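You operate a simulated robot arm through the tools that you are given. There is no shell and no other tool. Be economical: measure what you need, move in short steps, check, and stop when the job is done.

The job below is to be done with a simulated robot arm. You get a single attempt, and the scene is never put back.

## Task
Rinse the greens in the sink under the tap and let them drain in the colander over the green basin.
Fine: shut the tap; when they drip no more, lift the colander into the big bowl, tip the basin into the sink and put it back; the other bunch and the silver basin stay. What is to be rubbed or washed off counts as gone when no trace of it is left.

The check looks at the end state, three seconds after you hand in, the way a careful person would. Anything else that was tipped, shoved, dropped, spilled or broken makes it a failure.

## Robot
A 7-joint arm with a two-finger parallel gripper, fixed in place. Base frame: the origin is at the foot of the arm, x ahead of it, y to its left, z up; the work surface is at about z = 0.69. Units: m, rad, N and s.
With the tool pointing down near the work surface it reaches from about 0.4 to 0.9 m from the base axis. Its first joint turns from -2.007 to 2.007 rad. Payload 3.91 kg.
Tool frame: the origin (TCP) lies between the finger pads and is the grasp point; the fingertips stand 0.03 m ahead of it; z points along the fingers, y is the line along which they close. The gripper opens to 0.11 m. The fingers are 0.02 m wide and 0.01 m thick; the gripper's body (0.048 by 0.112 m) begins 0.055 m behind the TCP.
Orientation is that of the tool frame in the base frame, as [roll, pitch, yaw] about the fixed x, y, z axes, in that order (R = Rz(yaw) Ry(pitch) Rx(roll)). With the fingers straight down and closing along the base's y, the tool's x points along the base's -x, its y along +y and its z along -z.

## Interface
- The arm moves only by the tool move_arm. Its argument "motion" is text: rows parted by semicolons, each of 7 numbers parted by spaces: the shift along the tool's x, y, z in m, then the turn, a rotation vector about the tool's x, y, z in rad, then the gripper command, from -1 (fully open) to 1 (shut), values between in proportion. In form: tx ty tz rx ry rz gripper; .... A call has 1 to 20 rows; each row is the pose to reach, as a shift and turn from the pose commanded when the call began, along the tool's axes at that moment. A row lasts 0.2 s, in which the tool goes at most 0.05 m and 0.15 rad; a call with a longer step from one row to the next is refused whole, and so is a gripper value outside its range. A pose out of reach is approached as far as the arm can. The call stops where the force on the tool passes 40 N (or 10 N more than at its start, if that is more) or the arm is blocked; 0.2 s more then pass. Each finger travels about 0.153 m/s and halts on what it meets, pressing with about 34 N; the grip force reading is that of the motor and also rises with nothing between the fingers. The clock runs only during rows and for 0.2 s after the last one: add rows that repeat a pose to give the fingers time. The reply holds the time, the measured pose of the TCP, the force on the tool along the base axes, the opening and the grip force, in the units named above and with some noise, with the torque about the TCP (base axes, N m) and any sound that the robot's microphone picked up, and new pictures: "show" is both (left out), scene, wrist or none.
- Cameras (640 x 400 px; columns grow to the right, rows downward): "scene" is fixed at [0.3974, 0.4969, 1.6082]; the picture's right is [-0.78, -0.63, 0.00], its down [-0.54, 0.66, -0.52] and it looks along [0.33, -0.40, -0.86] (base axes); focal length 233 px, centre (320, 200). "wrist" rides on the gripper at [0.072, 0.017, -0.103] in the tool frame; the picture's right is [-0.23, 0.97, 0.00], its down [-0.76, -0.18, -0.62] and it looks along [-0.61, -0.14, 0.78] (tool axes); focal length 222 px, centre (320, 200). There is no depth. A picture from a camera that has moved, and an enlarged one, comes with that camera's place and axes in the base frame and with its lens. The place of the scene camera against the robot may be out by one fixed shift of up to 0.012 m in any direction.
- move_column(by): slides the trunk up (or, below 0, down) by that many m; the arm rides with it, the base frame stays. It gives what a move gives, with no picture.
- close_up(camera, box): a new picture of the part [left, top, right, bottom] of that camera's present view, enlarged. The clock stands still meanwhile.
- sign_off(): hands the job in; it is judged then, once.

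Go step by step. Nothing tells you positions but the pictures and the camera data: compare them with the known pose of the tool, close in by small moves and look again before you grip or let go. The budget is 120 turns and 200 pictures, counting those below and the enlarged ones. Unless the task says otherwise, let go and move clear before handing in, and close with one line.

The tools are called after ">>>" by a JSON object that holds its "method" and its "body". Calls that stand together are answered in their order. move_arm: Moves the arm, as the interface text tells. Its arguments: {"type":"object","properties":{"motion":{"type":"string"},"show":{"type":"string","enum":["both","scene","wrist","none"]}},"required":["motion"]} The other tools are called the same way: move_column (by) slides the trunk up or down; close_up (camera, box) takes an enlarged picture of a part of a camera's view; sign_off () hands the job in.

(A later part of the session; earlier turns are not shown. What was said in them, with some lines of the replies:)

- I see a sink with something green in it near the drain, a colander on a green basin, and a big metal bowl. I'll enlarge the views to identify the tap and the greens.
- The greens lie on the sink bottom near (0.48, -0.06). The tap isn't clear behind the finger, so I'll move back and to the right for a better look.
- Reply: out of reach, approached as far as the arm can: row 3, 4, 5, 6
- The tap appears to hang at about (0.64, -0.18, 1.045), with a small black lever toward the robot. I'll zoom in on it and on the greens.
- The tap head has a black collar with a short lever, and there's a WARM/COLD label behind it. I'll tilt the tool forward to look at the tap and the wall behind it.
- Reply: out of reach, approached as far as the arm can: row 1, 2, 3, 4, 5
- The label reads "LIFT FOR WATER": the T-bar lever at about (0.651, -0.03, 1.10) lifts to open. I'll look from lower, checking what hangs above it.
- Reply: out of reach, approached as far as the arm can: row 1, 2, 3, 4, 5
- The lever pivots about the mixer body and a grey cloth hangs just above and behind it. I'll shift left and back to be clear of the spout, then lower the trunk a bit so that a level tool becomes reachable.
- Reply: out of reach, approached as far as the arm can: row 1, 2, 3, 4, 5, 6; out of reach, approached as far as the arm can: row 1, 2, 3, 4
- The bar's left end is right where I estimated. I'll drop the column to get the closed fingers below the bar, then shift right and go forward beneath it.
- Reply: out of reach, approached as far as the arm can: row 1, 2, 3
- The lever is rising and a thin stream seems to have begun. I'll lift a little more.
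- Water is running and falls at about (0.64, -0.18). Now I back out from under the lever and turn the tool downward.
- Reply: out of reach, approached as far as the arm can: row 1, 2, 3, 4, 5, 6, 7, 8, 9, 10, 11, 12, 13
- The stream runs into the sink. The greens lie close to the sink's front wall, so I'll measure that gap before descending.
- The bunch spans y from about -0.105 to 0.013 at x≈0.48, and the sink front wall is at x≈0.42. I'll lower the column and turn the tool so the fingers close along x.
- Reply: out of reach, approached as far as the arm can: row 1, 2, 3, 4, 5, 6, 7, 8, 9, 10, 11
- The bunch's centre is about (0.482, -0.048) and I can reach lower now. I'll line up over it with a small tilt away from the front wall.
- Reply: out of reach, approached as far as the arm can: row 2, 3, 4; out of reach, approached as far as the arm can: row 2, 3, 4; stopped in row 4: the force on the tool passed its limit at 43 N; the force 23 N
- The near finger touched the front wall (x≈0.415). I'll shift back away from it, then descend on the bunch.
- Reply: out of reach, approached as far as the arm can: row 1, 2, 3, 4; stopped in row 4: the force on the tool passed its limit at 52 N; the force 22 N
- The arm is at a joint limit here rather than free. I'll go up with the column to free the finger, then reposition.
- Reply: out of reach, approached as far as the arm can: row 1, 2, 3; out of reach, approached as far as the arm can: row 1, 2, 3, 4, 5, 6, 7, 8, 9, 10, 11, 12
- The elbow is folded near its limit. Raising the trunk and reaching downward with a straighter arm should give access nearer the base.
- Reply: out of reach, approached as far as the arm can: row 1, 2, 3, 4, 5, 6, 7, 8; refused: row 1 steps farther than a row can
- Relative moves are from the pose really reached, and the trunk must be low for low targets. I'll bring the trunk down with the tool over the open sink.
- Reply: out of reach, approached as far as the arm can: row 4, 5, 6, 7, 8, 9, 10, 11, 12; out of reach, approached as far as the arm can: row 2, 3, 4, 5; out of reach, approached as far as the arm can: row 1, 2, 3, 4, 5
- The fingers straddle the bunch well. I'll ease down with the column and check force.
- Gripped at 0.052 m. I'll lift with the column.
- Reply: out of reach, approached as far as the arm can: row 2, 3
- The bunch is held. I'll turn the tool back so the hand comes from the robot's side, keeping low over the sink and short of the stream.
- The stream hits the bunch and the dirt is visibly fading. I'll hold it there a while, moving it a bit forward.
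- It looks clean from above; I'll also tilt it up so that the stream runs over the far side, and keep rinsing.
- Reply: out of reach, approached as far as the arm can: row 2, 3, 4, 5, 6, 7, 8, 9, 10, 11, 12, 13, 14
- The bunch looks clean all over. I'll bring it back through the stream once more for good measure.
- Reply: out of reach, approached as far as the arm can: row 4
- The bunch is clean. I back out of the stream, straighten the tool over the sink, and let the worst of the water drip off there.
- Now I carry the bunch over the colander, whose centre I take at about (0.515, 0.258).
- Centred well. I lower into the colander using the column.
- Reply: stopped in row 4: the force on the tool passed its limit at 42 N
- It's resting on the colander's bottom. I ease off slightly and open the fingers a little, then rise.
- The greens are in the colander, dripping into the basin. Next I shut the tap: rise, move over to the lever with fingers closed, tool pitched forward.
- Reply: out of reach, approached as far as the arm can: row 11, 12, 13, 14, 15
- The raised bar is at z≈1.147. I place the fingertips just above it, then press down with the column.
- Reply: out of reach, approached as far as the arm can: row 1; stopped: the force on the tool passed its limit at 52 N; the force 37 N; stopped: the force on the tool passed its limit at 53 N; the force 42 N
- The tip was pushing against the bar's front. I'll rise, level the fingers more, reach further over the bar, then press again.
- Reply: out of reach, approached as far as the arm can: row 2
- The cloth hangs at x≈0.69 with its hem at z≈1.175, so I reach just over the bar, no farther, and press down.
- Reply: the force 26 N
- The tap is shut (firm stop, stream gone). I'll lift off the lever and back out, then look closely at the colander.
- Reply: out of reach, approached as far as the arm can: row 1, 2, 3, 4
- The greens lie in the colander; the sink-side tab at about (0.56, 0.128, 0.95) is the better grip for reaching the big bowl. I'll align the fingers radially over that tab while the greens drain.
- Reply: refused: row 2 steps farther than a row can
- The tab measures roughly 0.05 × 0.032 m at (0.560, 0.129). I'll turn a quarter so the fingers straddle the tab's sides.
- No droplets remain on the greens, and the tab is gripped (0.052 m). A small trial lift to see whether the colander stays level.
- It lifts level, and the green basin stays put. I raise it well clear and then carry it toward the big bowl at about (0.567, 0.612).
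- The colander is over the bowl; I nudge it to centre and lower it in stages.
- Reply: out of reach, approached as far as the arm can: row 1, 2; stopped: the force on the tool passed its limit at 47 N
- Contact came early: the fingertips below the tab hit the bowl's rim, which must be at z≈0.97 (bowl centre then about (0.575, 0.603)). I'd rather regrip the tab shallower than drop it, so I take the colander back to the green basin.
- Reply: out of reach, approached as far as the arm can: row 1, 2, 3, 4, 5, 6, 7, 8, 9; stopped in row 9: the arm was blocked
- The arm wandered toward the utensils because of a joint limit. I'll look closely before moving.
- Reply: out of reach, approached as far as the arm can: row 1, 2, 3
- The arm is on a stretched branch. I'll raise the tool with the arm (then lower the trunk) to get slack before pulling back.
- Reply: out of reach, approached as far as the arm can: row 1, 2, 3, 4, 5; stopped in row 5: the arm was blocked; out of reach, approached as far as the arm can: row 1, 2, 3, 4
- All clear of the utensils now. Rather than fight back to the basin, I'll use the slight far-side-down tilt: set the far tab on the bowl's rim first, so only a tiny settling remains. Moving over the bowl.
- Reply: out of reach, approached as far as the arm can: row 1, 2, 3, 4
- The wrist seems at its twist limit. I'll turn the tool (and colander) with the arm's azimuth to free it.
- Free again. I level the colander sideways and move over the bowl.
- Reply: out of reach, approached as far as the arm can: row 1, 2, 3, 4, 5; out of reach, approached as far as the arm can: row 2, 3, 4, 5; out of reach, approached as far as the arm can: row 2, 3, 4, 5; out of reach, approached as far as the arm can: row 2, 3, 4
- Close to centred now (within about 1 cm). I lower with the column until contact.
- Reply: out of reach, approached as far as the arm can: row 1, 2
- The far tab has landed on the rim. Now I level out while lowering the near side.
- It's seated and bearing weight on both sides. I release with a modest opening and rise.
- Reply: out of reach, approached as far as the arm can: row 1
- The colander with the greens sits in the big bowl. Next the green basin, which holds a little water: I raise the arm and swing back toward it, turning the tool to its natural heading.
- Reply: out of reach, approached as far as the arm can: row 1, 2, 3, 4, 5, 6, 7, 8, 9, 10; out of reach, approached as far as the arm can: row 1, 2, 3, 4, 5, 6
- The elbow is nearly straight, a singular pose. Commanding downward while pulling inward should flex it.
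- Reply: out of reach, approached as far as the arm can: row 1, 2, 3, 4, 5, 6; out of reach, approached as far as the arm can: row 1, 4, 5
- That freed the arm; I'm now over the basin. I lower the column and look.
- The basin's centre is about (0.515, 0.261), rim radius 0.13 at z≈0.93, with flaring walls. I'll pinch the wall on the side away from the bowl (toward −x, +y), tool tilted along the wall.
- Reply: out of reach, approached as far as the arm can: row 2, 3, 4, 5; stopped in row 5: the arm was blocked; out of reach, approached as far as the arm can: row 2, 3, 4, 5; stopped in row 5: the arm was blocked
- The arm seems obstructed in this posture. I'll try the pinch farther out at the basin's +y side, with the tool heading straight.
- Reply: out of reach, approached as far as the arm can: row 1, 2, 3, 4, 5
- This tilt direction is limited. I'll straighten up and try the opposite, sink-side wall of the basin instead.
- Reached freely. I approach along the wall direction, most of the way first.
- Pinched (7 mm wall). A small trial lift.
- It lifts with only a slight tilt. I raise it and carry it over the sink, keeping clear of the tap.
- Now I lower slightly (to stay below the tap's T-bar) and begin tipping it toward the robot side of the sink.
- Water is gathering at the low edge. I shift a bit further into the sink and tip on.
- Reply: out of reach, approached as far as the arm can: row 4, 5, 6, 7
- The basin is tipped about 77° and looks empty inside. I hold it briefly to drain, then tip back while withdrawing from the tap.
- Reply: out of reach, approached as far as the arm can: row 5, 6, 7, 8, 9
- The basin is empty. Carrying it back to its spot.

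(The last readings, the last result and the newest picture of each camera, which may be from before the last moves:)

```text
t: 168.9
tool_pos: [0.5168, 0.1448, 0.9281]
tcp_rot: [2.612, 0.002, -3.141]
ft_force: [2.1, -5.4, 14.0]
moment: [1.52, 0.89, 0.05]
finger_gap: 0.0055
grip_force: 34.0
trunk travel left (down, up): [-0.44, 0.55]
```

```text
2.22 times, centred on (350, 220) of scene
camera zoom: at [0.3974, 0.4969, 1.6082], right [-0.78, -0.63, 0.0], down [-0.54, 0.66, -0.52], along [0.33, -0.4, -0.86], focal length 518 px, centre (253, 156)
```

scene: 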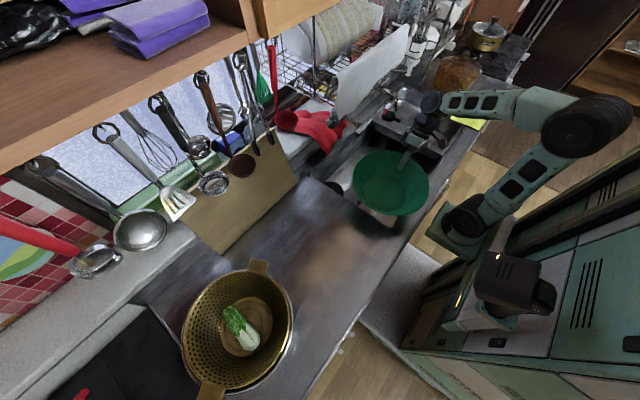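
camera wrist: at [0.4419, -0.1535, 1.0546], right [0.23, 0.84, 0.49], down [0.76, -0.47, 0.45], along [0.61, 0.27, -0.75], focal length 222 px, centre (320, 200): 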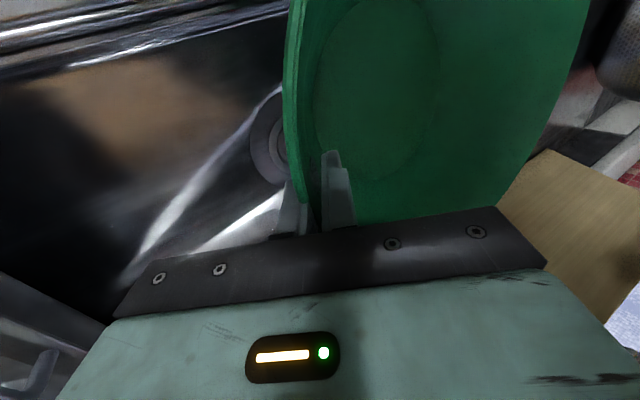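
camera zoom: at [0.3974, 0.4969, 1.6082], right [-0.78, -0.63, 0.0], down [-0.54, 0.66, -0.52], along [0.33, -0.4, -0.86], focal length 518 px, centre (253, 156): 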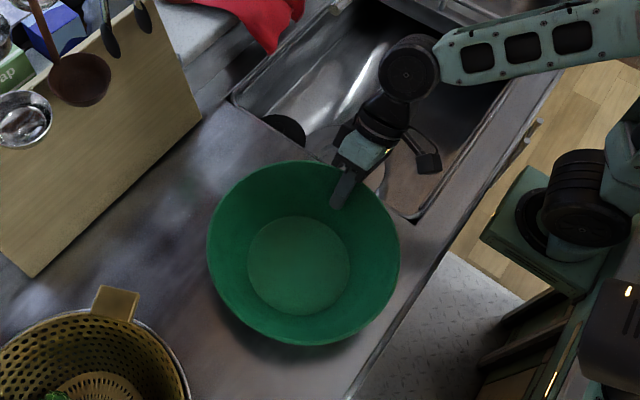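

It's down. I release and withdraw along the wall direction.

>>> {"method": "move_arm", "body": {"motion": "0 0 0 0 0 0 0.6; 0 0 0 0 0 0 0; 0 0 0 0 0 0 -0.4; 0 0 -0.02 0 0 0 -0.4; 0 0 -0.06 0 0 0 -0.4; 0 0 -0.1 0 0 0 -0.4; 0 0 -0.14 0 0 0 -0.4", "show": "both"}}

>>> {"method": "close_up", "body": {"camera": "scene", "box": [270, 130, 430, 310]}}

```text
t: 170.5
tool_pos: [0.5169, 0.0744, 1.0498]
tcp_rot: [2.612, 0.0, -3.141]
ft_force: [0.2, -0.3, -0.1]
moment: [-0.01, -0.02, 0.03]
finger_gap: 0.0771
grip_force: 0.1
trunk travel left (down, up): [-0.44, 0.55]
camera wrist: at [0.4433, 0.0374, 1.1477], right [0.22, 0.84, 0.49], down [0.76, -0.47, 0.45], along [0.61, 0.27, -0.75], focal length 222 px, centre (320, 200)
```

scene: 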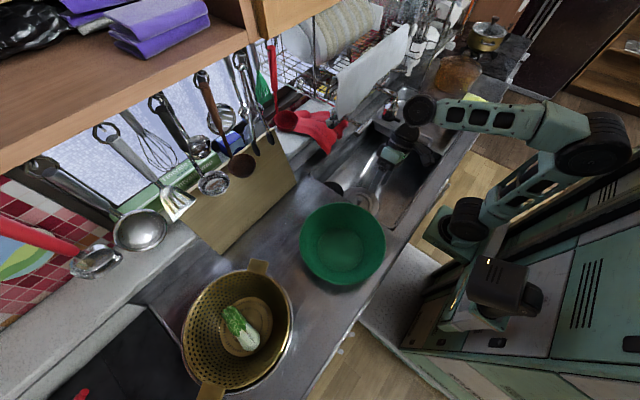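
wrist: 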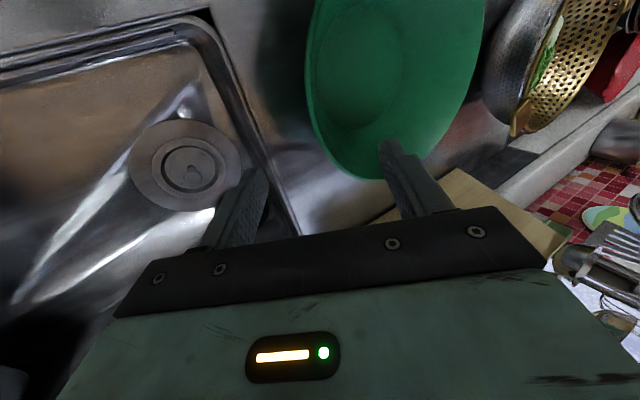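

```text
2.22 times, centred on (350, 220) of scene
camera zoom: at [0.3974, 0.4969, 1.6082], right [-0.78, -0.63, 0.0], down [-0.54, 0.66, -0.52], along [0.33, -0.4, -0.86], focal length 518 px, centre (253, 156)
```

zoom: 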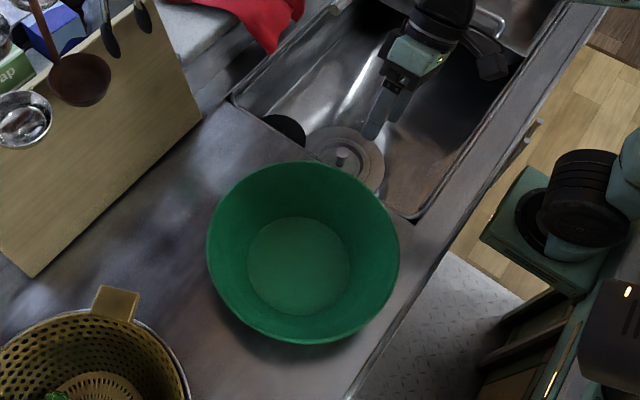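

Everything appears in place. A last check of the tap, greens, and utensils.

>>> {"method": "close_up", "body": {"camera": "scene", "box": [330, 60, 450, 180]}}

>>> {"method": "close_up", "body": {"camera": "scene", "box": [160, 250, 320, 400]}}

>>> {"method": "close_up", "body": {"camera": "scene", "box": [0, 40, 340, 260]}}

```text
3.33 times, centred on (390, 120) of scene
camera zoom: at [0.3974, 0.4969, 1.6082], right [-0.78, -0.63, 0.0], down [-0.54, 0.66, -0.52], along [0.33, -0.4, -0.86], focal length 777 px, centre (87, 467)
```

zoom: 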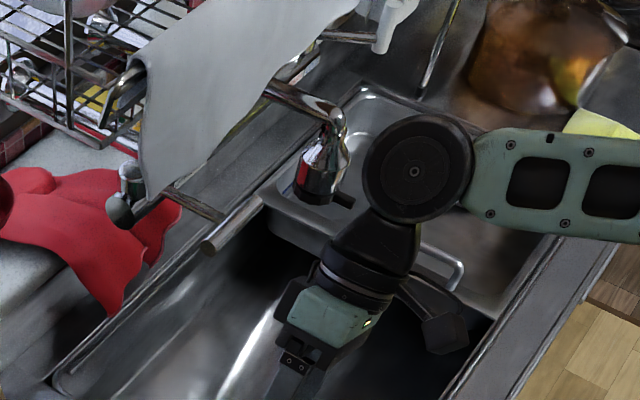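

```text
2.67 times, centred on (240, 325) of scene
camera zoom: at [0.3974, 0.4969, 1.6082], right [-0.78, -0.63, 0.0], down [-0.54, 0.66, -0.52], along [0.33, -0.4, -0.86], focal length 622 px, centre (533, -133)
```

zoom: 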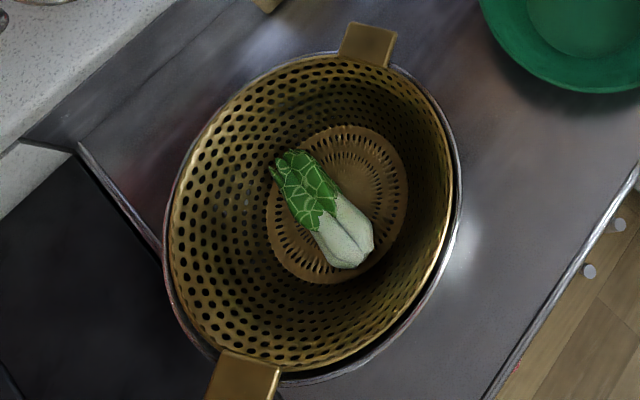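

```text
1.82 times, centred on (170, 150) of scene
camera zoom: at [0.3974, 0.4969, 1.6082], right [-0.78, -0.63, 0.0], down [-0.54, 0.66, -0.52], along [0.33, -0.4, -0.86], focal length 424 px, centre (593, 291)
```

zoom: 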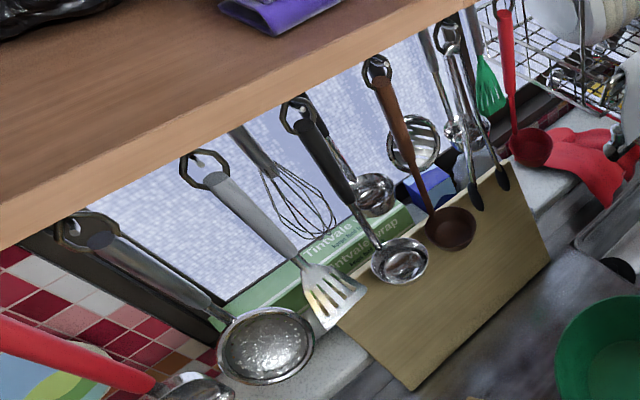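

The tap is shut, the clean greens sit in the colander in the big bowl, the emptied basin is back in its place, and the utensils hang as before. The arm is clear, so I hand in.

>>> {"method": "sign_off", "body": {}}

```text
The job is handed in.
```

I rinsed the greens until no dirt showed and shut the tap. Once they stopped dripping, I lifted the colander into the big bowl, emptied the green basin into the sink and put it back within about 1 cm of its old spot. While carrying the colander, the arm strayed towards the hanging utensils and was blocked there for a moment; in the last picture they hang as before. I left the silver basin alone and never saw the other bunch.
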